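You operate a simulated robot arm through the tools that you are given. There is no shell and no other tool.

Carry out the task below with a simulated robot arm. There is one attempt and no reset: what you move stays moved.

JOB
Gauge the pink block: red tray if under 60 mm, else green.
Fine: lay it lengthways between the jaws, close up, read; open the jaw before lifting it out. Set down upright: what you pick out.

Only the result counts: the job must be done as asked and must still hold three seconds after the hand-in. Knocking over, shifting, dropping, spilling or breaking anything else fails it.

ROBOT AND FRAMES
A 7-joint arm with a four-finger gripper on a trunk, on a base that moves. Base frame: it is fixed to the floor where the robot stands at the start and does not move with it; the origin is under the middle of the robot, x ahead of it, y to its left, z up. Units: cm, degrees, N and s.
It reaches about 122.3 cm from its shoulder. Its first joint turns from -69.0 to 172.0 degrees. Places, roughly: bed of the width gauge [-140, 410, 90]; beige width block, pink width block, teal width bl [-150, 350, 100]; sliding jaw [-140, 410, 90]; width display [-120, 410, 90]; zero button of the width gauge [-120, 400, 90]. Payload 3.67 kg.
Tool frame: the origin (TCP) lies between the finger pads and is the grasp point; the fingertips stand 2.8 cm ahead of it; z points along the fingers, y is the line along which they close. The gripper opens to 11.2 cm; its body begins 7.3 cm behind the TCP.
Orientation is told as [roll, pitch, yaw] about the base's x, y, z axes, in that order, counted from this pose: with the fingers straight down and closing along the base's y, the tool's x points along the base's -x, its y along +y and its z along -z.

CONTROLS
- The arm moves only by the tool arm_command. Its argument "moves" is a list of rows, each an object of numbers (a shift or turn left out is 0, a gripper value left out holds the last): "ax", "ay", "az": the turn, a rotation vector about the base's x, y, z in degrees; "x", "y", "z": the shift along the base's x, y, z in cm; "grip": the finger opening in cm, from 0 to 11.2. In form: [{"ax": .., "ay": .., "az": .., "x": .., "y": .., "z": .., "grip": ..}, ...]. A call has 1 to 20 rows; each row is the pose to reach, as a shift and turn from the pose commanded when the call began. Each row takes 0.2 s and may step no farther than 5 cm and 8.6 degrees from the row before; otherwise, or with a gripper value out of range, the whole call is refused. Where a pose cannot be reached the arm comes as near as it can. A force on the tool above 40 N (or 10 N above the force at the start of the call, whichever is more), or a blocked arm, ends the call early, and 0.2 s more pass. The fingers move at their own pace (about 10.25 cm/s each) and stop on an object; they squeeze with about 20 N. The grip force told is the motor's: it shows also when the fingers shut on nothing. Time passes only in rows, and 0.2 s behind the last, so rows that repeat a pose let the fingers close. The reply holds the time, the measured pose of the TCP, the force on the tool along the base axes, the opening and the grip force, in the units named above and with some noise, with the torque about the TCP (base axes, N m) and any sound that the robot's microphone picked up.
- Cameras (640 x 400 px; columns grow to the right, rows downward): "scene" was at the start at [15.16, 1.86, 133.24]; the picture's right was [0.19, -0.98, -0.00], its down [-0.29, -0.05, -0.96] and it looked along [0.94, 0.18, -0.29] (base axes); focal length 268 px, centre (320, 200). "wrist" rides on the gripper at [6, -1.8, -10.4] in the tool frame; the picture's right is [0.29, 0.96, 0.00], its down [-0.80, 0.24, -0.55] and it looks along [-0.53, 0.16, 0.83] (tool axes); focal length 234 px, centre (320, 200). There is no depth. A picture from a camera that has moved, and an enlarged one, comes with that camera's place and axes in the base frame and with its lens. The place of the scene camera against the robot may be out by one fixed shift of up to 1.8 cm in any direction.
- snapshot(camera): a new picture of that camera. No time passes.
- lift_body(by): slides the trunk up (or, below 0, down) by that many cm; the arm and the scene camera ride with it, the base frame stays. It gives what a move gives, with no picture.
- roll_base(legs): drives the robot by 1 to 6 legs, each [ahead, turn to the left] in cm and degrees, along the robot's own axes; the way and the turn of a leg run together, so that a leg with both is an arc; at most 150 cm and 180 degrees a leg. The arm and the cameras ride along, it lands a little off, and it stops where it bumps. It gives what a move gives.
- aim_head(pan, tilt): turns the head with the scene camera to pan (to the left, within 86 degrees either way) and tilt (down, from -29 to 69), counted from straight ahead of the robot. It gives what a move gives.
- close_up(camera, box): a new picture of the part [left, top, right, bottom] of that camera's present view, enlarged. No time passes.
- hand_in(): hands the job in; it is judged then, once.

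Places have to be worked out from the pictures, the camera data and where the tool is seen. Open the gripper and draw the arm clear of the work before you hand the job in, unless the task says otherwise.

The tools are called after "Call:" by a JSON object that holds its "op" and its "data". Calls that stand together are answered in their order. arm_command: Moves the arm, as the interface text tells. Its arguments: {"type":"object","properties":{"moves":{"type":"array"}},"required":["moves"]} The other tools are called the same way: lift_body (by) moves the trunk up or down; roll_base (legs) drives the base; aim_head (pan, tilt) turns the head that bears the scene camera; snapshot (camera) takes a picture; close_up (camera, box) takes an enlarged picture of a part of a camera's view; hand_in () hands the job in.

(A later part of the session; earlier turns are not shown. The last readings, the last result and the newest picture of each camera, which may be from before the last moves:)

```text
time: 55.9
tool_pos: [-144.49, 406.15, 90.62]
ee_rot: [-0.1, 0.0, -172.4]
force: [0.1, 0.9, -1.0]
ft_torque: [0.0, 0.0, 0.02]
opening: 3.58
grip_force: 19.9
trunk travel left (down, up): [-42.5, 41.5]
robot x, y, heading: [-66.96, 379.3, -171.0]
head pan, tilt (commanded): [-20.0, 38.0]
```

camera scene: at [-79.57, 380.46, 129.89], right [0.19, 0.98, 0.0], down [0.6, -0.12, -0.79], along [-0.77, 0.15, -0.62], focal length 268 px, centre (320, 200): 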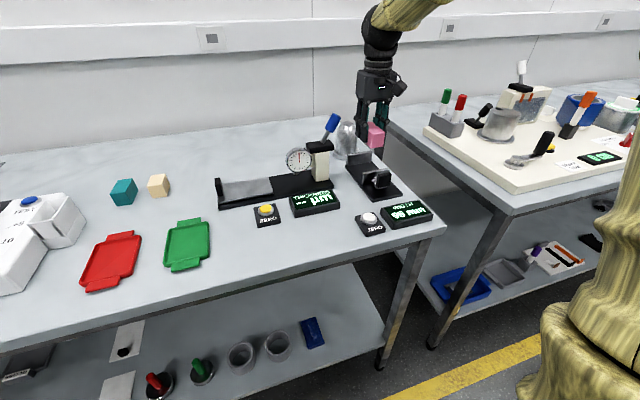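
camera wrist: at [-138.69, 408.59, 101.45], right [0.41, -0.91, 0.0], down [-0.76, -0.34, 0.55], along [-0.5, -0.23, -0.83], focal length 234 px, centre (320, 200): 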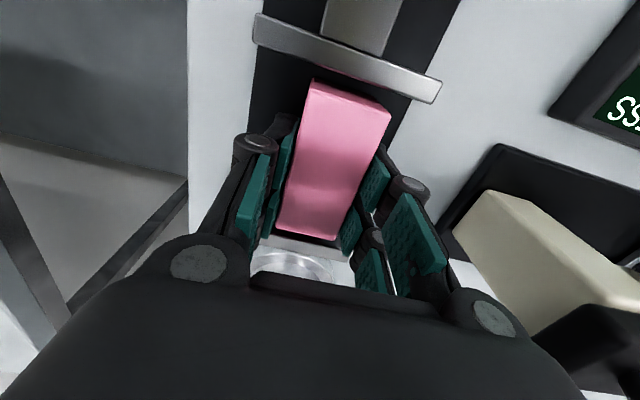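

No contact yet (vertical force unchanged). I go down a little further in fine steps.

Call:
{"op": "arm_command", "data": {"moves": [{"z": -0.1}, {"z": -0.2}, {"z": -0.2}]}}

Call:
{"op": "close_up", "data": {"camera": "scene", "box": [350, 140, 410, 200]}}

```text
time: 56.7
tool_pos: [-144.5, 406.06, 90.46]
ee_rot: [0.0, -0.1, -172.4]
force: [-0.6, -0.2, 7.0]
ft_torque: [0.06, 0.2, 0.01]
opening: 3.58
grip_force: 20.1
trunk travel left (down, up): [-42.5, 41.5]
robot x, y, heading: [-67.32, 380.06, -170.8]
head pan, tilt (commanded): [-20.0, 38.0]
```

```text
6.67 times, centred on (380, 170) of scene
camera zoom: at [-79.5, 380.42, 129.91], right [0.19, 0.98, 0.0], down [0.6, -0.12, -0.79], along [-0.77, 0.15, -0.62], focal length 1789 px, centre (-80, 400)
```

zoom: 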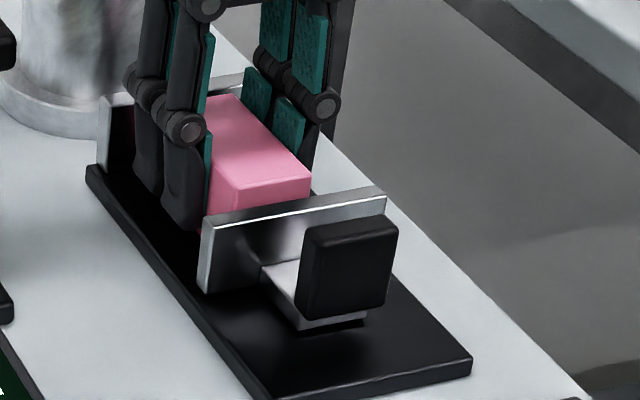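

Contact felt (about +8 N): the block rests on the bed. I open the fingers and then rise straight up clear of the jaws.

Call:
{"op": "arm_command", "data": {"moves": [{"z": 0.1, "grip": 6.0}, {"z": 0.1, "grip": 6.0}, {"z": 0.1, "grip": 6.0}, {"z": 2, "grip": 6.0}, {"z": 5, "grip": 6.0}, {"z": 8, "grip": 6.0}, {"z": 11, "grip": 6.0}, {"z": 11, "grip": 6.0}]}}

Call:
{"op": "close_up", "data": {"camera": "scene", "box": [330, 130, 430, 230]}}

Call:
{"op": "snapshot", "data": {"camera": "wrist"}}

```text
time: 58.5
tool_pos: [-144.45, 406.19, 101.54]
ee_rot: [0.1, 0.1, -172.3]
force: [-1.1, 0.5, 0.2]
ft_torque: [-0.02, -0.04, 0.0]
opening: 6.01
grip_force: 0.0
trunk travel left (down, up): [-42.5, 41.5]
robot x, y, heading: [-67.29, 379.26, -170.6]
head pan, tilt (commanded): [-20.0, 38.0]
```

```text
4.00 times, centred on (380, 180) of scene
camera zoom: at [-79.58, 380.47, 129.89], right [0.19, 0.98, 0.0], down [0.6, -0.12, -0.79], along [-0.77, 0.15, -0.62], focal length 1073 px, centre (80, 280)
```

zoom: 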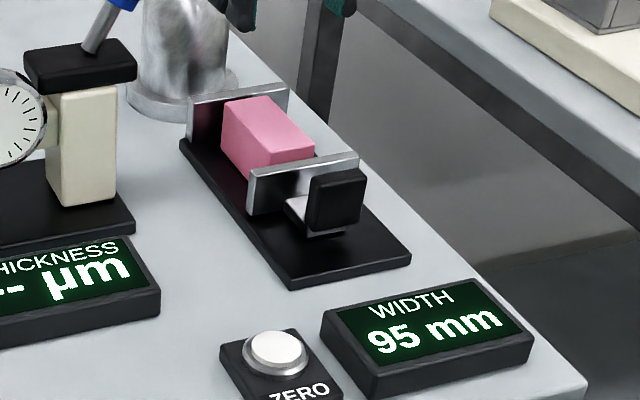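

```text
taken
camera wrist: at [-138.7, 408.84, 112.1], right [0.41, -0.91, 0.0], down [-0.76, -0.34, 0.55], along [-0.5, -0.23, -0.83], focal length 234 px, centre (320, 200)
```

wrist: 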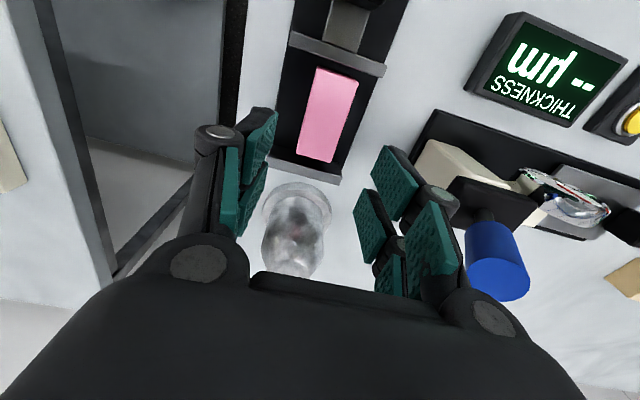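

The block stands squarely between the open jaws, display still 95 mm. I move above the sliding jaw's knob to look at it with the wrist camera.

Call:
{"op": "arm_command", "data": {"moves": [{"x": 2.5, "y": 0.3, "z": 0.5}, {"x": 5, "y": 0.6, "z": 1}, {"x": 7, "y": 0.8, "z": 1}, {"x": 7, "y": 0.8, "z": 1}, {"x": 7, "y": 0.8, "z": 1}]}}

Call:
{"op": "snapshot", "data": {"camera": "wrist"}}

Call:
{"op": "close_up", "data": {"camera": "wrist", "box": [220, 40, 420, 240]}}

```text
time: 59.7
tool_pos: [-137.6, 406.94, 102.54]
ee_rot: [0.0, 0.1, -172.3]
force: [-0.3, -0.2, 0.7]
ft_torque: [-0.03, 0.01, -0.01]
opening: 6.03
grip_force: 0.1
trunk travel left (down, up): [-42.5, 41.5]
robot x, y, heading: [-67.29, 379.22, -171.0]
head pan, tilt (commanded): [-20.0, 38.0]
```

```text
taken
camera wrist: at [-131.73, 409.5, 112.97], right [0.41, -0.91, 0.0], down [-0.76, -0.34, 0.55], along [-0.5, -0.23, -0.83], focal length 234 px, centre (320, 200)
```

wrist: 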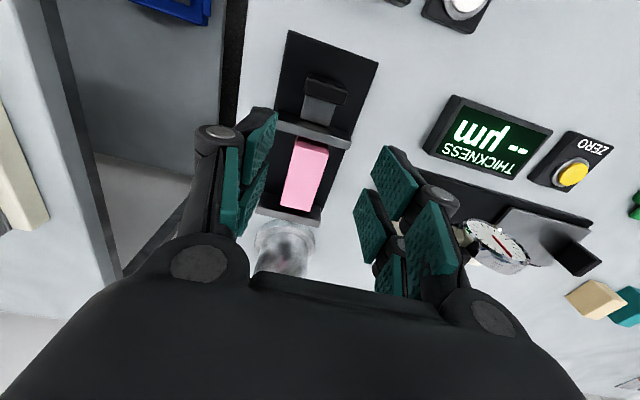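

```text
2.00 times, centred on (320, 140) of wrist
camera zoom: at [-131.73, 409.5, 112.97], right [0.41, -0.91, 0.0], down [-0.76, -0.34, 0.55], along [-0.5, -0.23, -0.83], focal length 468 px, centre (320, 320)
```

zoom: 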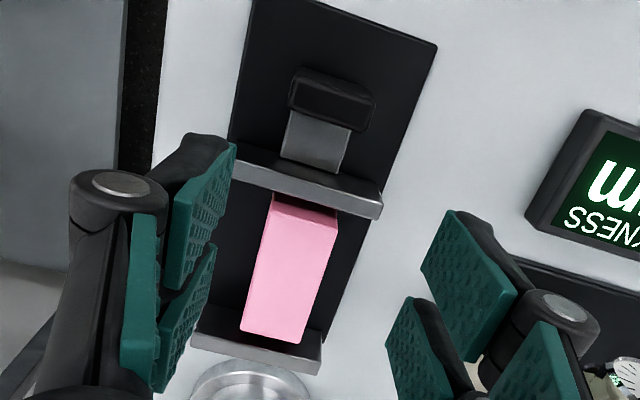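

The knob is a black slab about 3.5 cm wide near (-134.8, 407.6). I move over it at z ≈ 97 for a closer look before gripping it.

Call:
{"op": "arm_command", "data": {"moves": [{"x": 2, "y": 0.3, "z": -2}, {"x": 4, "y": 0.6, "z": -4}, {"x": 4, "y": 0.6, "z": -5.5}, {"x": 4, "y": 0.6, "z": -5.5}, {"x": 4, "y": 0.6, "z": -5.5}]}}

Call:
{"op": "close_up", "data": {"camera": "wrist", "box": [200, 20, 440, 220]}}

Call:
{"op": "close_up", "data": {"camera": "scene", "box": [330, 130, 430, 230]}}

```text
time: 60.9
tool_pos: [-133.55, 407.32, 96.91]
ee_rot: [0.1, 0.0, -172.4]
force: [0.0, 0.9, -0.5]
ft_torque: [-0.01, -0.01, -0.02]
opening: 6.0
grip_force: 0.0
trunk travel left (down, up): [-42.5, 41.5]
robot x, y, heading: [-66.67, 379.15, -170.8]
head pan, tilt (commanded): [-20.0, 38.0]
```

```text
2.00 times, centred on (320, 120) of wrist
camera zoom: at [-127.88, 409.9, 107.4], right [0.41, -0.91, 0.0], down [-0.76, -0.34, 0.55], along [-0.5, -0.23, -0.83], focal length 468 px, centre (320, 360)
```

zoom: 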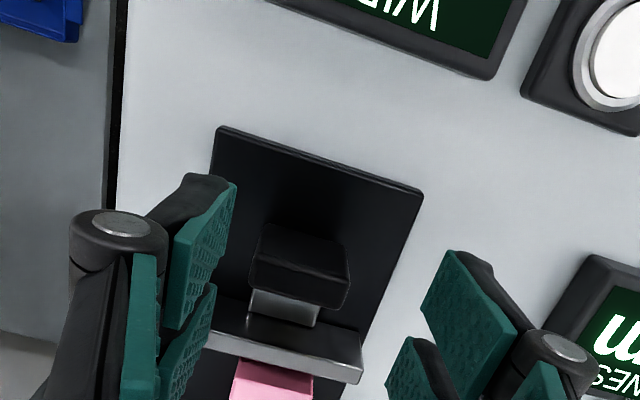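

```text
4.00 times, centred on (380, 180) of scene
camera zoom: at [-79.55, 380.46, 129.9], right [0.19, 0.98, 0.0], down [0.6, -0.12, -0.79], along [-0.77, 0.15, -0.62], focal length 1073 px, centre (80, 280)
```

zoom: 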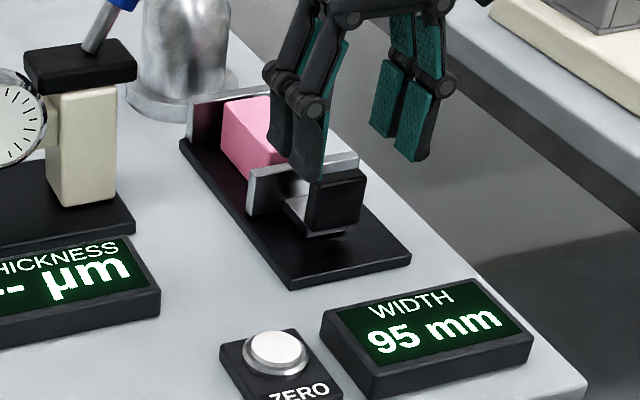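

Slab centre is about (-135.0, 407.6), top z ≈ 91. I'll hold it with the rear finger pair (TCP at (-133.6, 407.8)), descending to z ≈ 90.2 with the fingers open.

Call:
{"op": "arm_command", "data": {"moves": [{"y": 0.45, "z": 0}, {"y": 0.45, "z": -2}, {"y": 0.45, "z": -4}, {"y": 0.45, "z": -5.5}, {"y": 0.45, "z": -6.6}, {"y": 0.45, "z": -6.6}]}}

Call:
{"op": "close_up", "data": {"camera": "wrist", "box": [200, 20, 440, 220]}}

Call:
{"op": "close_up", "data": {"camera": "scene", "box": [330, 130, 430, 230]}}

```text
time: 62.3
tool_pos: [-133.65, 407.87, 90.57]
ee_rot: [0.0, 0.0, -172.3]
force: [0.0, -0.6, 0.3]
ft_torque: [-0.01, 0.03, 0.01]
opening: 6.01
grip_force: 0.1
trunk travel left (down, up): [-42.5, 41.5]
robot x, y, heading: [-67.19, 379.77, -170.7]
head pan, tilt (commanded): [-20.0, 38.0]
```

```text
2.00 times, centred on (320, 120) of wrist
camera zoom: at [-127.78, 410.52, 101.05], right [0.41, -0.91, 0.0], down [-0.76, -0.34, 0.55], along [-0.5, -0.23, -0.83], focal length 468 px, centre (320, 360)
```

zoom: 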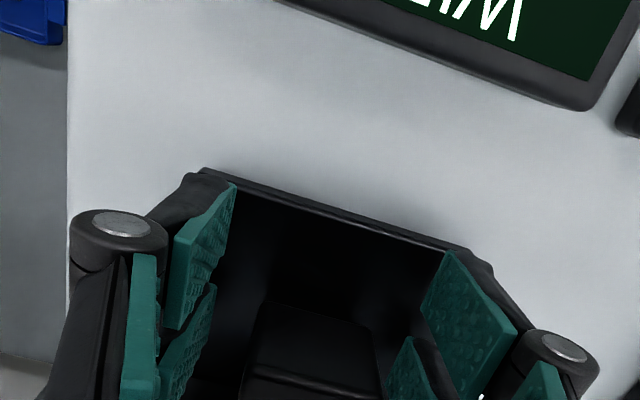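

```text
4.00 times, centred on (380, 180) of scene
camera zoom: at [-79.54, 380.45, 129.9], right [0.19, 0.98, 0.0], down [0.6, -0.12, -0.79], along [-0.77, 0.15, -0.62], focal length 1073 px, centre (80, 280)
```

zoom: 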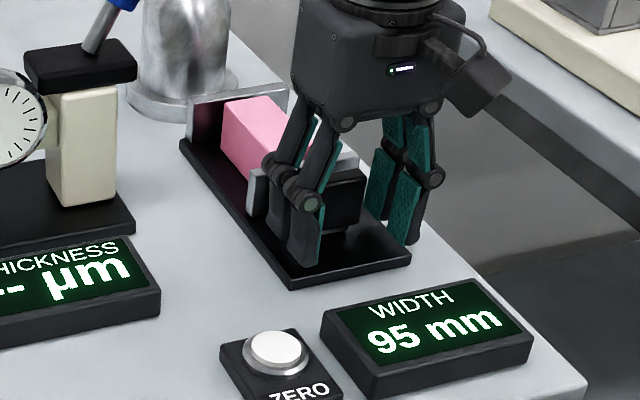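

The fingers straddle the knob and nothing else is touched. I close on the knob.

Call:
{"op": "arm_command", "data": {"moves": [{"grip": 2.8}, {"grip": 2.8}, {"grip": 2.8}, {"grip": 2.8}]}}

Call:
{"op": "close_up", "data": {"camera": "scene", "box": [330, 130, 430, 230]}}

```text
time: 63.3
tool_pos: [-133.57, 407.83, 90.54]
ee_rot: [0.0, 0.2, -172.4]
force: [1.5, -10.3, -4.0]
ft_torque: [-0.27, -0.04, 0.12]
opening: 3.53
grip_force: 45.0
trunk travel left (down, up): [-42.5, 41.5]
robot x, y, heading: [-66.95, 379.42, -170.8]
head pan, tilt (commanded): [-20.0, 38.0]
```

```text
4.00 times, centred on (380, 180) of scene
camera zoom: at [-79.56, 380.37, 129.89], right [0.19, 0.98, 0.0], down [0.6, -0.12, -0.79], along [-0.77, 0.15, -0.62], focal length 1073 px, centre (80, 280)
```

zoom: 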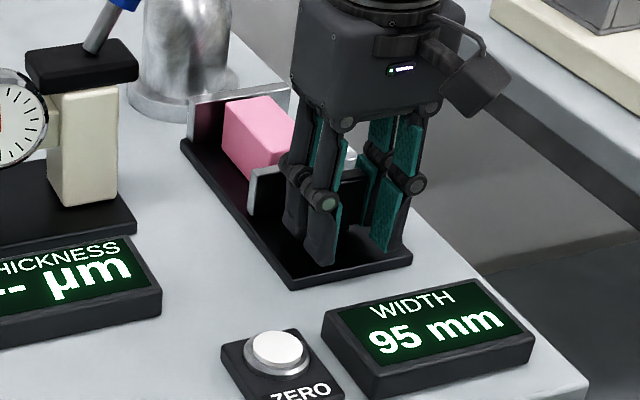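

The knob is held at 3.53 cm, with a side force of about -10 N, so the hand is slightly off-centre. I shift a little toward -y to relieve it before sliding.

Call:
{"op": "arm_command", "data": {"moves": [{"y": -0.1}, {"y": -0.2}, {"y": -0.2}]}}

```text
time: 64.1
tool_pos: [-133.47, 407.85, 90.63]
ee_rot: [-0.1, -0.2, -172.5]
force: [-6.2, 8.3, 17.7]
ft_torque: [0.34, -0.07, -0.14]
opening: 3.51
grip_force: 44.8
trunk travel left (down, up): [-42.5, 41.5]
robot x, y, heading: [-67.13, 379.32, -171.1]
head pan, tilt (commanded): [-20.0, 38.0]
```

The side force flipped sign, so the neutral point is about half-way; I go back 0.1 cm and raise slightly to relax the vertical force.

Call:
{"op": "arm_command", "data": {"moves": [{"y": 0.1, "z": 0.05}, {"y": 0.1, "z": 0.05}]}}

```text
time: 64.7
tool_pos: [-133.58, 407.9, 90.49]
ee_rot: [0.0, -0.1, -172.4]
force: [-8.7, 7.5, 22.1]
ft_torque: [0.1, 0.96, -0.3]
opening: 3.54
grip_force: 45.3
trunk travel left (down, up): [-42.5, 41.5]
robot x, y, heading: [-67.21, 379.38, -170.8]
head pan, tilt (commanded): [-20.0, 38.0]
```

Forces stay moderate (about 25 N, likely friction in the hold). I try sliding the jaw a small way toward the fixed jaw along its axis and watch the forces and the display.

Call:
{"op": "arm_command", "data": {"moves": [{"x": -0.15, "y": -0.02, "z": 0.05}, {"x": -0.3, "y": -0.04, "z": 0.05}, {"x": -0.5, "y": -0.067, "z": 0.05}, {"x": -0.5, "y": -0.067, "z": 0.05}]}}

Call:
{"op": "close_up", "data": {"camera": "scene", "box": [330, 130, 430, 230]}}

```text
time: 65.7
tool_pos: [-133.83, 407.75, 90.58]
ee_rot: [0.0, 0.0, -172.4]
force: [-0.5, 9.0, 25.4]
ft_torque: [0.23, -0.17, -0.18]
opening: 3.54
grip_force: 45.2
trunk travel left (down, up): [-42.5, 41.5]
robot x, y, heading: [-67.19, 379.42, -170.8]
head pan, tilt (commanded): [-20.0, 38.0]
```

```text
4.00 times, centred on (380, 180) of scene
camera zoom: at [-79.38, 380.45, 129.92], right [0.19, 0.98, 0.0], down [0.6, -0.12, -0.79], along [-0.77, 0.15, -0.61], focal length 1073 px, centre (80, 280)
```

zoom: 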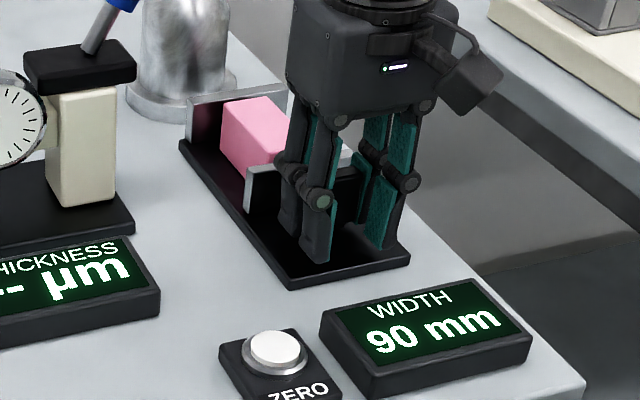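

The jaw slides: display 90 mm after 0.5 cm. The hand pushes down on the knob with ~25 N, so I raise the commanded height 0.2 cm while continuing to slide 0.5 cm.

Call:
{"op": "arm_command", "data": {"moves": [{"z": 0.1}, {"z": 0.2}, {"x": -0.25, "y": -0.033, "z": 0.2}, {"x": -0.5, "y": -0.067, "z": 0.2}, {"x": -0.5, "y": -0.067, "z": 0.2}]}}

Call:
{"op": "close_up", "data": {"camera": "scene", "box": [330, 130, 430, 230]}}

```text
time: 66.9
tool_pos: [-134.62, 407.75, 90.51]
ee_rot: [0.1, 0.0, -172.3]
force: [-0.3, 12.6, 3.9]
ft_torque: [0.33, -0.67, -0.28]
opening: 3.51
grip_force: 45.1
trunk travel left (down, up): [-42.5, 41.5]
robot x, y, heading: [-67.45, 379.06, -170.8]
head pan, tilt (commanded): [-20.0, 38.0]
```

```text
4.00 times, centred on (380, 180) of scene
camera zoom: at [-79.53, 380.55, 129.9], right [0.19, 0.98, 0.0], down [0.6, -0.12, -0.79], along [-0.77, 0.15, -0.62], focal length 1073 px, centre (80, 280)
```

zoom: 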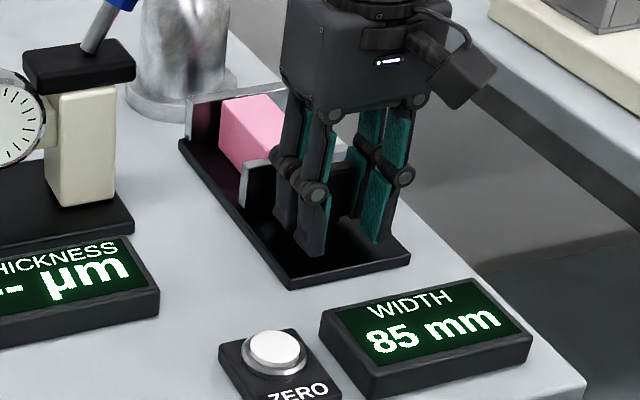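

Display 85 mm; vertical force is relaxed. I continue sliding, correcting the side force by letting y stay.

Call:
{"op": "arm_command", "data": {"moves": [{"x": -0.15, "y": 0.08}, {"x": -0.35, "y": 0.05}, {"x": -0.55, "y": 0.02}, {"x": -0.55, "y": 0.02}]}}

Call:
{"op": "close_up", "data": {"camera": "scene", "box": [330, 130, 430, 230]}}

```text
time: 67.9
tool_pos: [-135.12, 407.67, 90.49]
ee_rot: [0.1, 0.2, -172.4]
force: [0.1, 4.3, -6.2]
ft_torque: [0.02, -0.18, -0.14]
opening: 3.49
grip_force: 44.2
trunk travel left (down, up): [-42.5, 41.5]
robot x, y, heading: [-67.28, 379.55, -170.5]
head pan, tilt (commanded): [-20.0, 38.0]
```

```text
4.00 times, centred on (380, 180) of scene
camera zoom: at [-79.59, 380.52, 129.89], right [0.19, 0.98, 0.0], down [0.61, -0.12, -0.79], along [-0.77, 0.15, -0.62], focal length 1073 px, centre (80, 280)
```

zoom: 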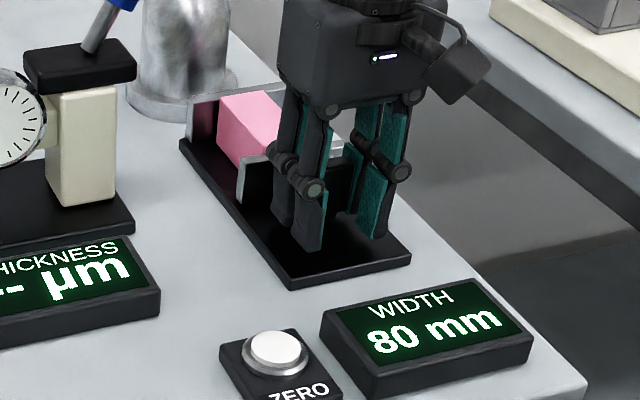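

Display 80 mm, forces small. I continue in finer steps, since the block should be met near 75 mm.

Call:
{"op": "arm_command", "data": {"moves": [{"x": -0.1, "y": -0.02, "z": -0.05}, {"x": -0.2, "y": -0.03, "z": -0.05}, {"x": -0.3, "y": -0.04, "z": -0.05}, {"x": -0.4, "y": -0.05, "z": -0.05}, {"x": -0.4, "y": -0.05, "z": -0.05}]}}

Call:
{"op": "close_up", "data": {"camera": "scene", "box": [330, 130, 430, 230]}}

```text
time: 69.1
tool_pos: [-135.53, 407.46, 90.64]
ee_rot: [0.0, 0.2, -172.3]
force: [2.3, -4.5, -7.3]
ft_torque: [-0.19, -0.21, 0.01]
opening: 3.52
grip_force: 44.9
trunk travel left (down, up): [-42.5, 41.5]
robot x, y, heading: [-67.06, 379.51, -171.2]
head pan, tilt (commanded): [-20.0, 38.0]
```

```text
4.00 times, centred on (380, 180) of scene
camera zoom: at [-79.59, 380.44, 129.89], right [0.19, 0.98, 0.0], down [0.61, -0.12, -0.79], along [-0.77, 0.15, -0.62], focal length 1073 px, centre (80, 280)
```

zoom: 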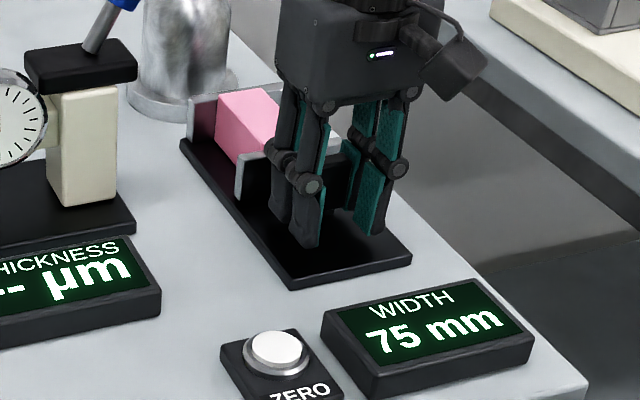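

Display reads 75 mm with only a slight x force. I press on in 0.1 cm steps to make sure that the block is clamped fully.

Call:
{"op": "arm_command", "data": {"moves": [{"x": -0.08, "y": 0.03, "z": -0.03}, {"x": -0.16, "y": 0.02, "z": -0.03}, {"x": -0.16, "y": 0.02, "z": -0.03}]}}

Call:
{"op": "close_up", "data": {"camera": "scene", "box": [330, 130, 430, 230]}}

Call:
{"op": "close_up", "data": {"camera": "scene", "box": [370, 140, 390, 160]}}

```text
time: 69.9
tool_pos: [-135.58, 407.51, 90.5]
ee_rot: [0.0, 0.1, -172.4]
force: [10.6, -14.7, -14.0]
ft_torque: [-0.39, -0.26, 0.17]
opening: 3.53
grip_force: 45.3
trunk travel left (down, up): [-42.5, 41.5]
robot x, y, heading: [-67.04, 379.25, -171.0]
head pan, tilt (commanded): [-20.0, 38.0]
```

```text
4.00 times, centred on (380, 180) of scene
camera zoom: at [-79.56, 380.37, 129.89], right [0.19, 0.98, 0.0], down [0.6, -0.12, -0.79], along [-0.77, 0.15, -0.62], focal length 1073 px, centre (80, 280)
```

zoom: 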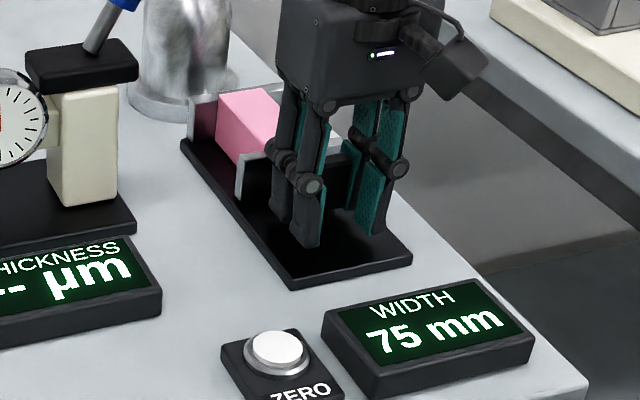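

```text
16.00 times, centred on (380, 150) of scene
camera zoom: at [-79.56, 380.37, 129.89], right [0.19, 0.98, 0.0], down [0.6, -0.12, -0.79], along [-0.77, 0.15, -0.62], focal length 4293 px, centre (-640, 1000)
```

zoom: 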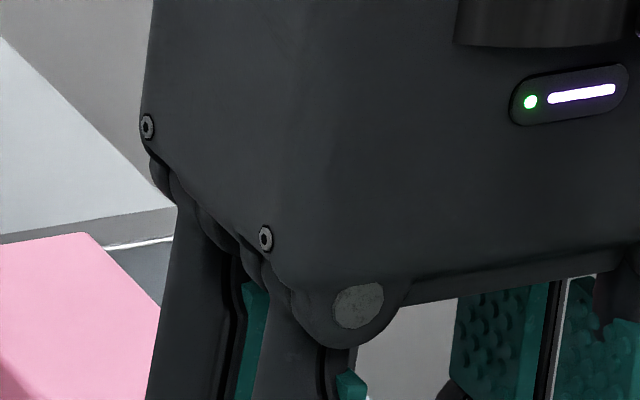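

The x force rose to ~10 N with the display steady at 75 mm: the block is clamped and measures 75 mm, matching my visual 7.5 cm → green tray. Now I open the jaw by drawing the knob back about 1.9 cm.

Call:
{"op": "arm_command", "data": {"moves": [{"x": 0.16, "y": -0.06, "z": -0.08}, {"x": 0.45, "y": -0.03, "z": -0.08}, {"x": 0.75, "y": 0.02, "z": -0.05}, {"x": 1.05, "y": 0.06, "z": -0.05}, {"x": 1.05, "y": 0.06, "z": -0.05}]}}

Call:
{"op": "close_up", "data": {"camera": "scene", "box": [330, 130, 430, 230]}}

```text
time: 71.1
tool_pos: [-134.69, 407.66, 90.5]
ee_rot: [0.0, 0.1, -172.4]
force: [1.4, -20.5, -11.7]
ft_torque: [-0.5, -0.01, 0.13]
opening: 3.47
grip_force: 44.8
trunk travel left (down, up): [-42.5, 41.5]
robot x, y, heading: [-66.84, 379.55, -170.7]
head pan, tilt (commanded): [-20.0, 38.0]
```

```text
4.00 times, centred on (380, 180) of scene
camera zoom: at [-79.61, 380.31, 129.89], right [0.19, 0.98, 0.0], down [0.61, -0.12, -0.79], along [-0.77, 0.15, -0.62], focal length 1073 px, centre (80, 280)
```

zoom: 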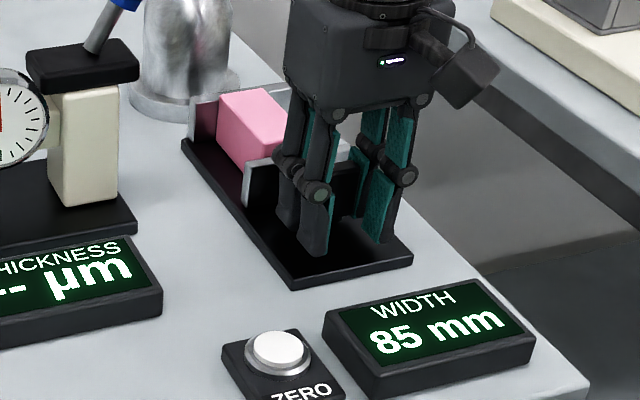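

Jaw open to 85 mm and the block stayed by the fixed jaw. I go on opening to ~94 mm while relieving the side force (-20 N).

Call:
{"op": "arm_command", "data": {"moves": [{"x": 0.0, "y": -0.1, "z": -0.06}, {"x": 0.2, "y": -0.15, "z": -0.1}, {"x": 0.5, "y": -0.12, "z": -0.1}, {"x": 0.75, "y": -0.1, "z": -0.1}, {"x": 0.75, "y": -0.1, "z": -0.1}]}}

Call:
{"op": "close_up", "data": {"camera": "scene", "box": [330, 130, 430, 230]}}

```text
time: 72.3
tool_pos: [-133.91, 407.86, 90.62]
ee_rot: [0.0, -0.1, -172.4]
force: [-3.2, 14.7, 15.6]
ft_torque: [0.38, 0.72, -0.43]
opening: 3.54
grip_force: 44.8
trunk travel left (down, up): [-42.5, 41.5]
robot x, y, heading: [-67.08, 379.6, -171.1]
head pan, tilt (commanded): [-20.0, 38.0]
```

```text
4.00 times, centred on (380, 180) of scene
camera zoom: at [-79.46, 380.54, 129.92], right [0.19, 0.98, 0.0], down [0.6, -0.12, -0.79], along [-0.77, 0.15, -0.62], focal length 1073 px, centre (80, 280)
```

zoom: 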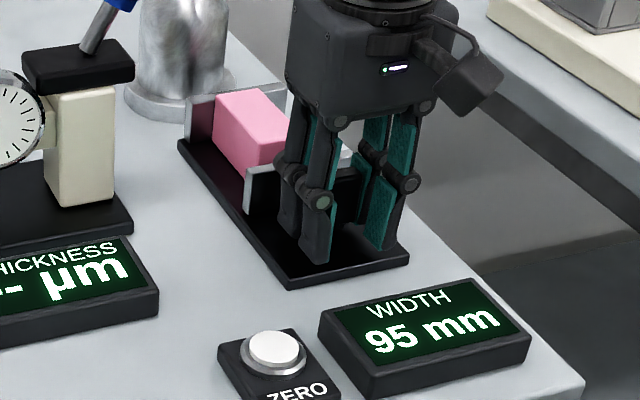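

Jaw is open at 95 mm. I relax the forces a little, open the fingers and rise.

Call:
{"op": "arm_command", "data": {"moves": [{"y": 0.1, "z": 0.1}, {"y": 0.1, "z": 0.1, "grip": 6.0}, {"y": 0.1, "z": 0.1, "grip": 6.0}, {"y": 0.1, "z": 0.1, "grip": 6.0}, {"y": 0.1, "z": 2, "grip": 6.0}, {"y": 0.1, "z": 5, "grip": 6.0}, {"y": 0.1, "z": 8, "grip": 6.0}, {"y": 0.1, "z": 11, "grip": 6.0}, {"y": 0.1, "z": 11, "grip": 6.0}]}}

Call:
{"op": "close_up", "data": {"camera": "scene", "box": [330, 130, 430, 230]}}

Call:
{"op": "snapshot", "data": {"camera": "wrist"}}

```text
time: 74.3
tool_pos: [-133.98, 407.72, 101.55]
ee_rot: [0.0, 0.1, -172.3]
force: [0.0, 0.2, -1.4]
ft_torque: [-0.01, 0.01, 0.05]
opening: 5.98
grip_force: 0.0
trunk travel left (down, up): [-42.5, 41.5]
robot x, y, heading: [-67.22, 379.49, -171.0]
head pan, tilt (commanded): [-20.0, 38.0]
```

```text
4.00 times, centred on (380, 180) of scene
camera zoom: at [-79.57, 380.46, 129.89], right [0.19, 0.98, 0.0], down [0.6, -0.12, -0.79], along [-0.77, 0.15, -0.62], focal length 1073 px, centre (80, 280)
```

zoom: 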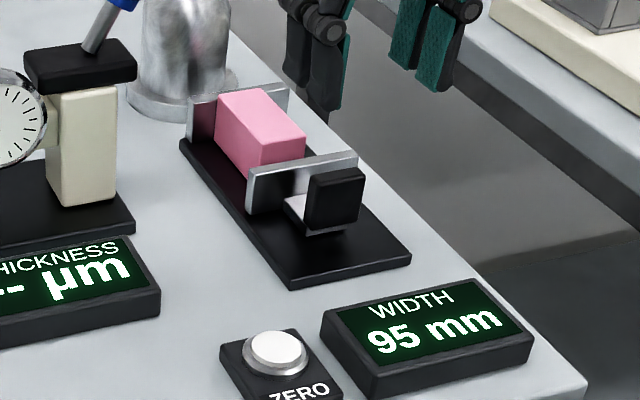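

```text
taken
camera wrist: at [-128.16, 410.48, 111.95], right [0.41, -0.91, 0.0], down [-0.76, -0.34, 0.55], along [-0.5, -0.23, -0.83], focal length 234 px, centre (320, 200)
```

wrist: 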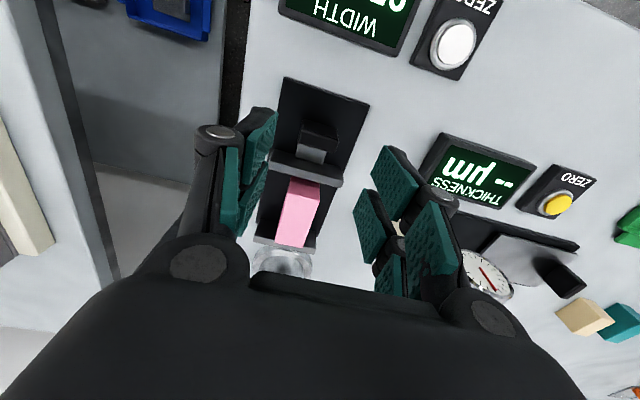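

The knob is released, the gauge is undisturbed, jaw open. I move back above the block and take a wrist view to locate it for regrasping.

Call:
{"op": "arm_command", "data": {"moves": [{"x": -3.5, "y": -0.4}, {"x": -7, "y": -0.8}, {"x": -10.5, "y": -1.2}, {"x": -10.5, "y": -1.2}, {"x": -10.5, "y": -1.2}]}}

Call:
{"op": "close_up", "data": {"camera": "wrist", "box": [220, 20, 420, 220]}}

```text
time: 75.5
tool_pos: [-144.37, 406.83, 101.2]
ee_rot: [0.0, 0.1, -172.4]
force: [-0.3, 0.3, -0.4]
ft_torque: [-0.02, 0.02, 0.0]
opening: 6.0
grip_force: 0.1
trunk travel left (down, up): [-42.5, 41.5]
robot x, y, heading: [-67.15, 379.45, -170.9]
head pan, tilt (commanded): [-20.0, 38.0]
```

```text
2.00 times, centred on (320, 120) of wrist
camera zoom: at [-138.63, 409.35, 111.72], right [0.41, -0.91, 0.0], down [-0.76, -0.34, 0.55], along [-0.5, -0.23, -0.83], focal length 468 px, centre (320, 360)
```

zoom: 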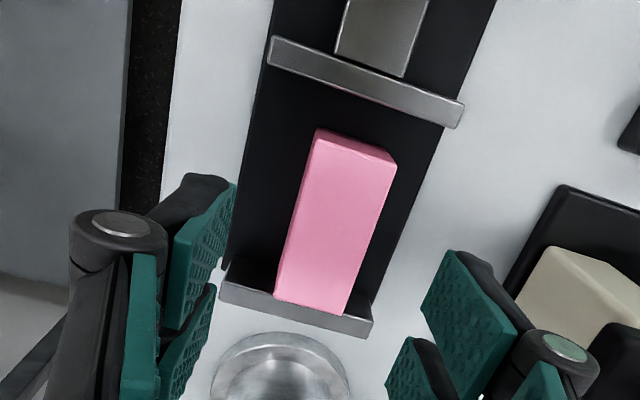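

The block's centre is about (-144.95, 405.9), resting by the fixed jaw. I centre over it (slightly toward its front to stay off the fixed jaw), turn 1°, and descend around it.

Call:
{"op": "arm_command", "data": {"moves": [{"x": -0.2, "y": -0.82, "az": 0.8}, {"x": -0.2, "y": -0.82, "z": -3, "az": 0.8}, {"x": -0.2, "y": -0.82, "z": -6, "az": 0.8}, {"x": -0.2, "y": -0.82, "z": -8, "az": 0.8}, {"x": -0.2, "y": -0.82, "z": -8, "az": 0.8}]}}

Call:
{"op": "snapshot", "data": {"camera": "wrist"}}

Call:
{"op": "close_up", "data": {"camera": "scene", "box": [340, 120, 420, 200]}}

```text
time: 76.7
tool_pos: [-144.65, 405.54, 93.38]
ee_rot: [0.0, -0.1, -171.5]
force: [-0.1, 0.2, 0.3]
ft_torque: [0.0, 0.0, -0.02]
opening: 5.99
grip_force: 0.0
trunk travel left (down, up): [-42.5, 41.5]
robot x, y, heading: [-67.08, 379.52, -171.1]
head pan, tilt (commanded): [-20.0, 38.0]
```

```text
taken
camera wrist: at [-138.84, 408.17, 103.86], right [0.42, -0.91, 0.0], down [-0.75, -0.35, 0.55], along [-0.5, -0.24, -0.83], focal length 234 px, centre (320, 200)
```

wrist: 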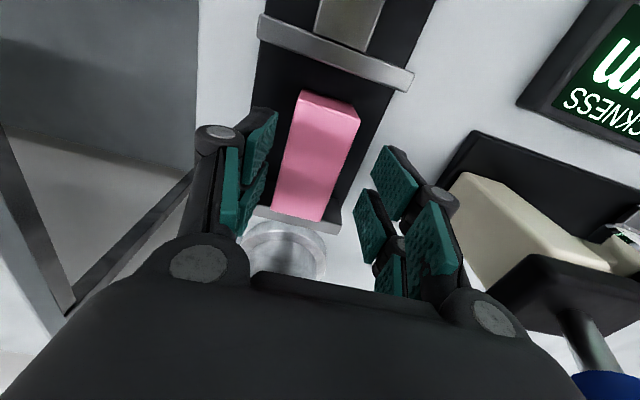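

```text
5.00 times, centred on (380, 160) of scene
camera zoom: at [-79.53, 380.44, 129.9], right [0.19, 0.98, 0.0], down [0.6, -0.12, -0.79], along [-0.77, 0.15, -0.62], focal length 1342 px, centre (20, 400)
```

zoom: 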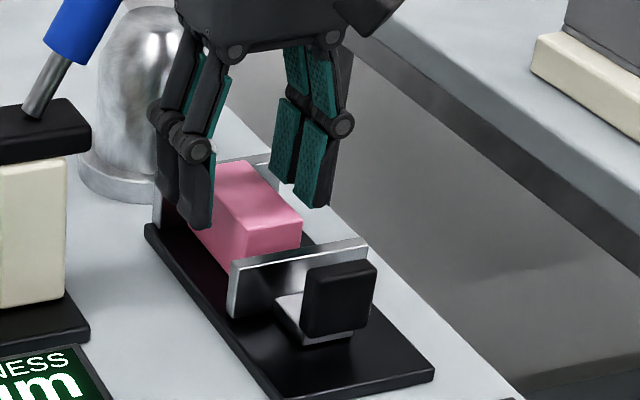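

The hand is ~0.4 cm off toward -y; I correct that and descend the last 2.9 cm around the block.

Call:
{"op": "arm_command", "data": {"moves": [{"x": 0.0, "y": 0.42}, {"x": 0.0, "y": 0.42, "z": -1}, {"x": 0.0, "y": 0.42, "z": -2}, {"x": 0.0, "y": 0.42, "z": -2.8}, {"x": 0.0, "y": 0.42, "z": -2.8}]}}

Call:
{"op": "snapshot", "data": {"camera": "wrist"}}

Call:
{"op": "close_up", "data": {"camera": "scene", "box": [340, 120, 420, 200]}}

```text
time: 77.9
tool_pos: [-144.5, 405.96, 90.55]
ee_rot: [0.0, 0.1, -171.6]
force: [-0.1, 0.2, -0.3]
ft_torque: [0.0, 0.02, -0.02]
opening: 5.99
grip_force: 0.1
trunk travel left (down, up): [-42.5, 41.5]
robot x, y, heading: [-67.01, 379.27, -170.9]
head pan, tilt (commanded): [-20.0, 38.0]
```

```text
taken
camera wrist: at [-138.76, 408.75, 101.02], right [0.42, -0.91, 0.0], down [-0.75, -0.35, 0.55], along [-0.5, -0.24, -0.83], focal length 234 px, centre (320, 200)
```

wrist: 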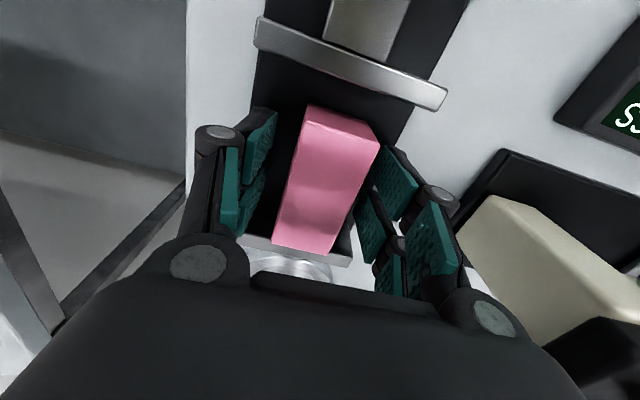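

```text
5.00 times, centred on (380, 160) of scene
camera zoom: at [-79.55, 380.44, 129.9], right [0.19, 0.98, 0.0], down [0.6, -0.12, -0.79], along [-0.77, 0.15, -0.62], focal length 1342 px, centre (20, 400)
```

zoom: 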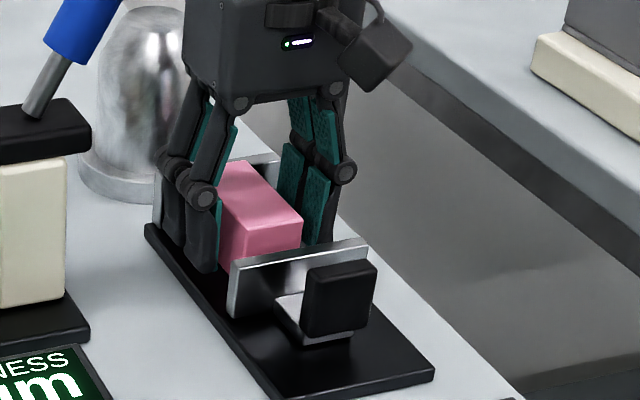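

The fingers now straddle the block well between the open jaws. I close to grip it.

Call:
{"op": "arm_command", "data": {"moves": [{"grip": 2.5}, {"grip": 2.5}, {"grip": 2.5}, {"grip": 2.5}]}}

Call:
{"op": "snapshot", "data": {"camera": "wrist"}}

```text
time: 78.9
tool_pos: [-144.57, 406.19, 90.57]
ee_rot: [-0.1, 0.1, -171.6]
force: [0.6, 0.3, -0.6]
ft_torque: [-0.01, -0.05, -0.04]
opening: 3.57
grip_force: 20.2
trunk travel left (down, up): [-42.5, 41.5]
robot x, y, heading: [-67.08, 379.26, -171.0]
head pan, tilt (commanded): [-20.0, 38.0]
```

```text
taken
camera wrist: at [-138.76, 408.76, 101.02], right [0.42, -0.91, 0.0], down [-0.75, -0.35, 0.55], along [-0.5, -0.24, -0.83], focal length 234 px, centre (320, 200)
```

wrist: 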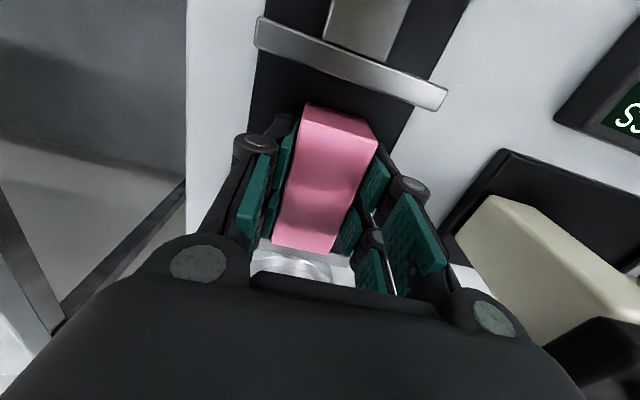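

Gripped at 3.57 cm. I ease it slightly off the fixed jaw and lift straight up to about z = 118.

Call:
{"op": "arm_command", "data": {"moves": [{"x": 0.2, "y": 0.03, "z": 0.2}, {"x": 0.5, "y": 0.07, "z": 0.8}, {"x": 0.5, "y": 0.07, "z": 3}, {"x": 0.5, "y": 0.07, "z": 6}, {"x": 0.5, "y": 0.07, "z": 10}, {"x": 0.5, "y": 0.07, "z": 14}, {"x": 0.5, "y": 0.07, "z": 18}, {"x": 0.5, "y": 0.07, "z": 22}, {"x": 0.5, "y": 0.07, "z": 26}, {"x": 0.5, "y": 0.07, "z": 28}, {"x": 0.5, "y": 0.07, "z": 28}]}}

Call:
{"op": "snapshot", "data": {"camera": "wrist"}}

Call:
{"op": "snapshot", "data": {"camera": "scene"}}

```text
time: 81.3
tool_pos: [-144.14, 406.26, 118.54]
ee_rot: [0.0, 0.1, -171.6]
force: [-0.4, -0.6, -1.9]
ft_torque: [-0.02, -0.01, -0.04]
opening: 3.58
grip_force: 20.1
trunk travel left (down, up): [-42.5, 41.5]
robot x, y, heading: [-67.06, 379.54, -170.7]
head pan, tilt (commanded): [-20.0, 38.0]
```

```text
taken
camera wrist: at [-138.29, 408.93, 128.98], right [0.42, -0.91, 0.0], down [-0.75, -0.35, 0.55], along [-0.5, -0.24, -0.83], focal length 234 px, centre (320, 200)
```

wrist: 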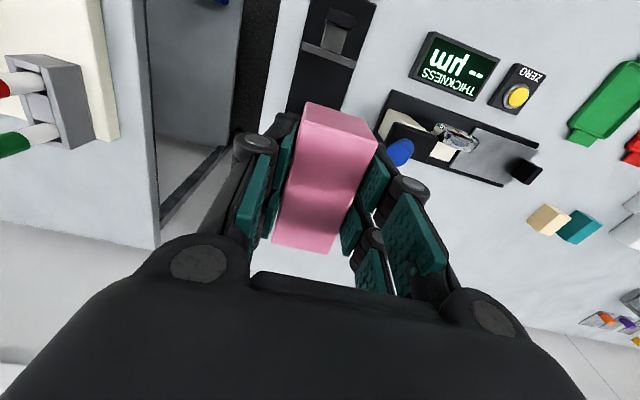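

```text
taken
camera scene: at [-79.56, 380.46, 129.89], right [0.19, 0.98, 0.0], down [0.6, -0.12, -0.79], along [-0.77, 0.15, -0.62], focal length 268 px, centre (320, 200)
```

scene: 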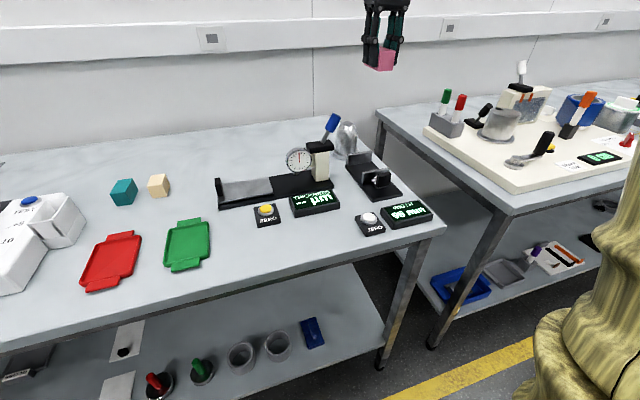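

The gauge is clear again and the block is held level. I carry it at this height to near the green tray (about (-123.4, 360)).

Call:
{"op": "arm_command", "data": {"moves": [{"x": 1.4, "y": -4.4}, {"x": 2.8, "y": -8.8}, {"x": 4.2, "y": -13.2}, {"x": 5.6, "y": -17.6}, {"x": 7, "y": -22}, {"x": 8.4, "y": -26.4}, {"x": 9.8, "y": -30.8}, {"x": 11.2, "y": -35.2}, {"x": 12.6, "y": -39.6}, {"x": 14, "y": -44}, {"x": 14, "y": -44.5}, {"x": 14, "y": -44.5}, {"x": 14, "y": -44.5}]}}

Call:
{"op": "snapshot", "data": {"camera": "wrist"}}

Call:
{"op": "aim_head", "data": {"pan": 15, "tilt": 42}}

Call:
{"op": "snapshot", "data": {"camera": "scene"}}

```text
time: 84.1
tool_pos: [-130.8, 362.81, 118.91]
ee_rot: [1.8, 1.0, -172.0]
force: [-0.8, -0.5, 0.0]
ft_torque: [-0.01, -0.03, 0.04]
opening: 3.57
grip_force: 19.9
trunk travel left (down, up): [-42.5, 41.5]
robot x, y, heading: [-67.05, 378.95, -171.0]
head pan, tilt (commanded): [-20.0, 38.0]
```

```text
taken
camera wrist: at [-125.15, 365.8, 129.39], right [0.42, -0.91, 0.04], down [-0.77, -0.33, 0.55], along [-0.48, -0.26, -0.84], focal length 234 px, centre (320, 200)
```

wrist: 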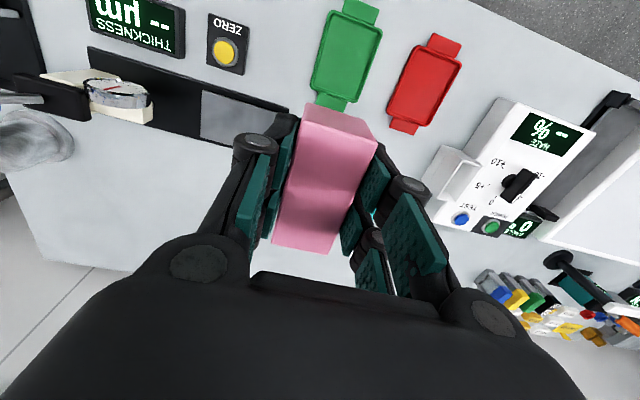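

```text
time: 85.1
tool_pos: [-130.79, 362.76, 118.5]
ee_rot: [1.7, 1.3, -172.0]
force: [0.7, 0.9, -0.9]
ft_torque: [-0.01, -0.01, 0.02]
opening: 3.58
grip_force: 20.0
trunk travel left (down, up): [-42.5, 41.5]
robot x, y, heading: [-67.07, 379.2, -171.1]
head pan, tilt (commanded): [15.0, 42.0]
```

```text
taken
camera scene: at [-79.5, 380.01, 129.64], right [0.14, 0.99, 0.0], down [0.63, -0.09, -0.77], along [-0.76, 0.11, -0.64], focal length 268 px, centre (320, 200)
```

scene: 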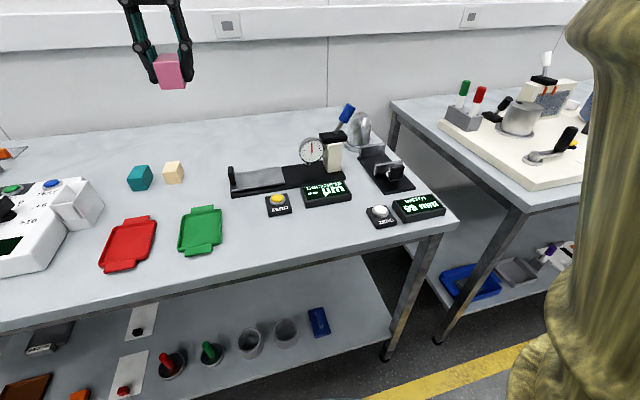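

The hand stopped ~1 cm short with a ~2° tilt and the head didn't pan as asked — the upper arm seems to touch the head. I back the hand off toward the wall side a bit to free it.

Call:
{"op": "arm_command", "data": {"moves": [{"x": -3, "y": 2}, {"x": -6, "y": 4}, {"x": -9, "y": 6}, {"x": -9, "y": 6}, {"x": -9, "y": 6}]}}

Call:
{"op": "snapshot", "data": {"camera": "scene"}}

```text
time: 86.3
tool_pos: [-138.99, 367.49, 118.78]
ee_rot: [0.1, 0.0, -171.6]
force: [0.2, 0.1, -0.8]
ft_torque: [-0.03, -0.01, -0.02]
opening: 3.57
grip_force: 20.0
trunk travel left (down, up): [-42.5, 41.5]
robot x, y, heading: [-67.14, 379.32, -170.9]
head pan, tilt (commanded): [15.0, 42.0]
```

```text
taken
camera scene: at [-78.73, 375.38, 129.3], right [-0.41, 0.91, 0.0], down [0.61, 0.27, -0.74], along [-0.68, -0.3, -0.67], focal length 268 px, centre (320, 200)
```

scene: 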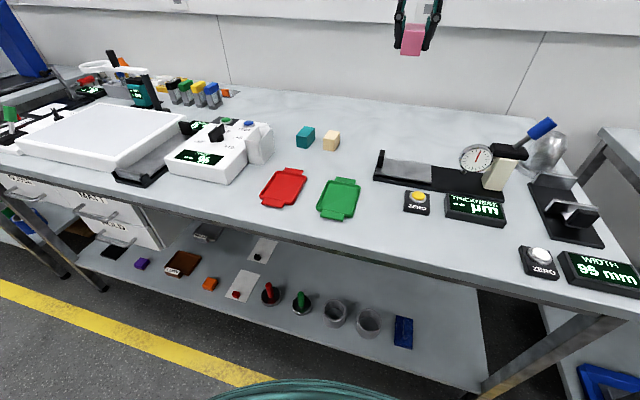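

Freed: pose and head are right again. To give the arm more room for the near tray, I roll the base back 12 cm (path used before, clear), carrying the block at z ≈ 118.

Call:
{"op": "roll_base", "data": {"legs": [[-12, 0]]}}

Call:
{"op": "snapshot", "data": {"camera": "wrist"}}

Call:
{"op": "snapshot", "data": {"camera": "scene"}}

```text
time: 87.5
tool_pos: [-127.07, 369.24, 118.8]
ee_rot: [0.0, -0.1, -171.3]
force: [0.7, -0.2, -0.2]
ft_torque: [0.0, 0.03, 0.04]
opening: 3.56
grip_force: 20.0
trunk travel left (down, up): [-42.5, 41.5]
robot x, y, heading: [-55.08, 381.26, -170.7]
head pan, tilt (commanded): [15.0, 42.0]
```

```text
taken
camera wrist: at [-121.27, 371.92, 129.35], right [0.43, -0.9, 0.0], down [-0.75, -0.36, 0.56], along [-0.5, -0.24, -0.83], focal length 234 px, centre (320, 200)
```

wrist: 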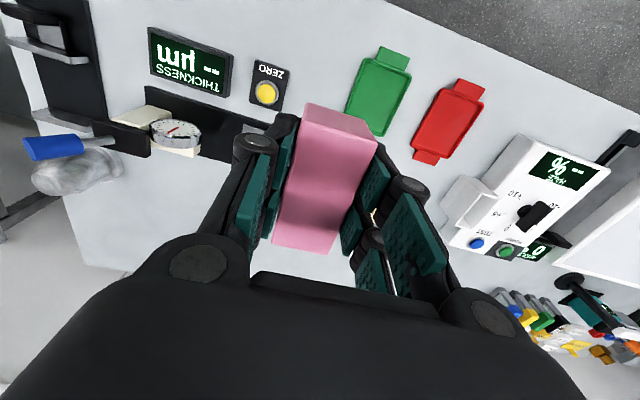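

```text
taken
camera scene: at [-66.77, 377.25, 129.33], right [-0.41, 0.91, 0.0], down [0.61, 0.28, -0.74], along [-0.68, -0.31, -0.67], focal length 268 px, centre (320, 200)
```

scene: 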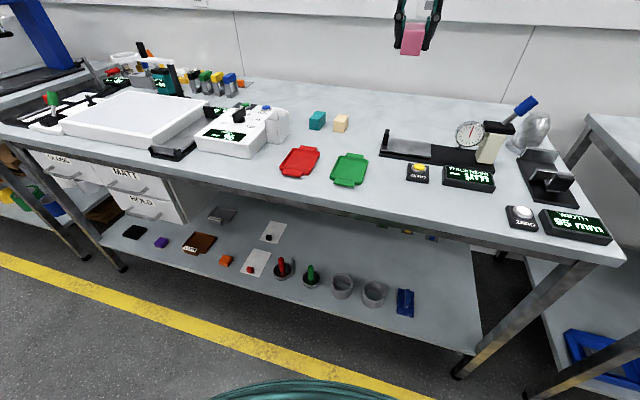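

Now the green tray is in the wrist view. I enlarge it to compute its centre and angle.

Call:
{"op": "close_up", "data": {"camera": "wrist", "box": [320, 30, 480, 150]}}

```text
3.33 times, centred on (400, 90) of wrist
camera zoom: at [-121.27, 371.92, 129.35], right [0.43, -0.9, 0.0], down [-0.75, -0.36, 0.56], along [-0.5, -0.24, -0.83], focal length 781 px, centre (53, 567)
```

zoom: 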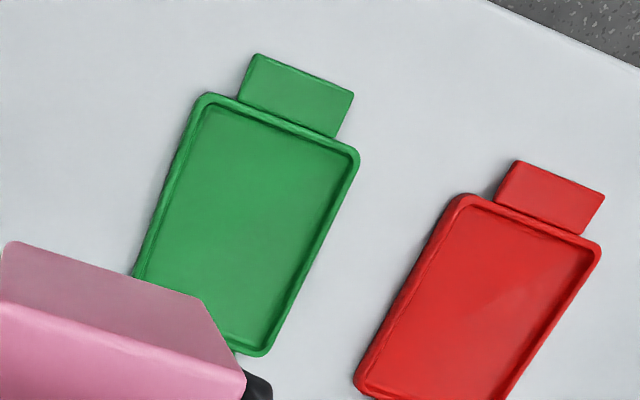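

The green tray's centre comes out at about (-124.55, 360.1), ~8.2 × 10.6 cm, turned ≈ 8.7° like the block. I move above it and lower to z ≈ 100 for a check.

Call:
{"op": "arm_command", "data": {"moves": [{"x": 0.9, "y": -3}, {"x": 1.9, "y": -6}, {"x": 2.9, "y": -9.0}, {"x": 2.9, "y": -9.0, "z": -3}, {"x": 2.9, "y": -9.0, "z": -7}, {"x": 2.9, "y": -9.0, "z": -11}, {"x": 2.9, "y": -9.0, "z": -15}, {"x": 2.9, "y": -9.0, "z": -18}, {"x": 2.9, "y": -9.0, "z": -18}, {"x": 2.9, "y": -9.0, "z": -18}]}}

Call:
{"op": "snapshot", "data": {"camera": "wrist"}}

Call:
{"op": "snapshot", "data": {"camera": "scene"}}

```text
time: 89.7
tool_pos: [-124.32, 359.93, 100.71]
ee_rot: [0.0, 0.0, -171.4]
force: [-0.3, 1.1, -1.1]
ft_torque: [-0.03, 0.01, -0.02]
opening: 3.56
grip_force: 20.0
trunk travel left (down, up): [-42.5, 41.5]
robot x, y, heading: [-55.8, 381.06, -170.6]
head pan, tilt (commanded): [15.0, 42.0]
```

```text
taken
camera wrist: at [-118.55, 362.73, 111.09], right [0.43, -0.9, 0.0], down [-0.75, -0.36, 0.55], along [-0.5, -0.24, -0.83], focal length 234 px, centre (320, 200)
```

wrist: 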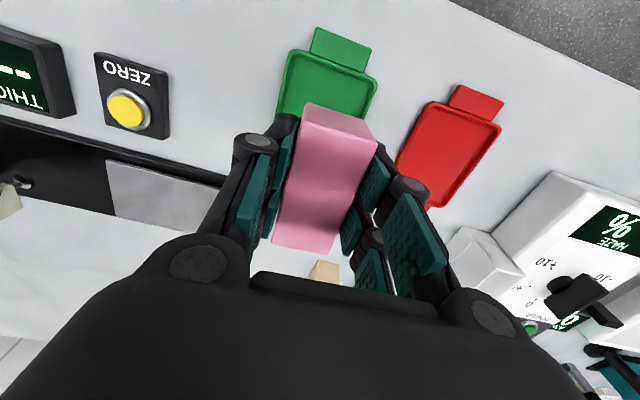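

```text
taken
camera scene: at [-66.94, 377.21, 129.3], right [-0.41, 0.91, 0.0], down [0.61, 0.28, -0.74], along [-0.68, -0.31, -0.67], focal length 268 px, centre (320, 200)
```

scene: 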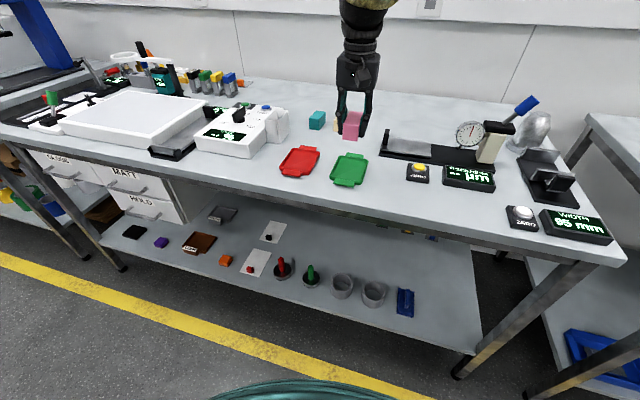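

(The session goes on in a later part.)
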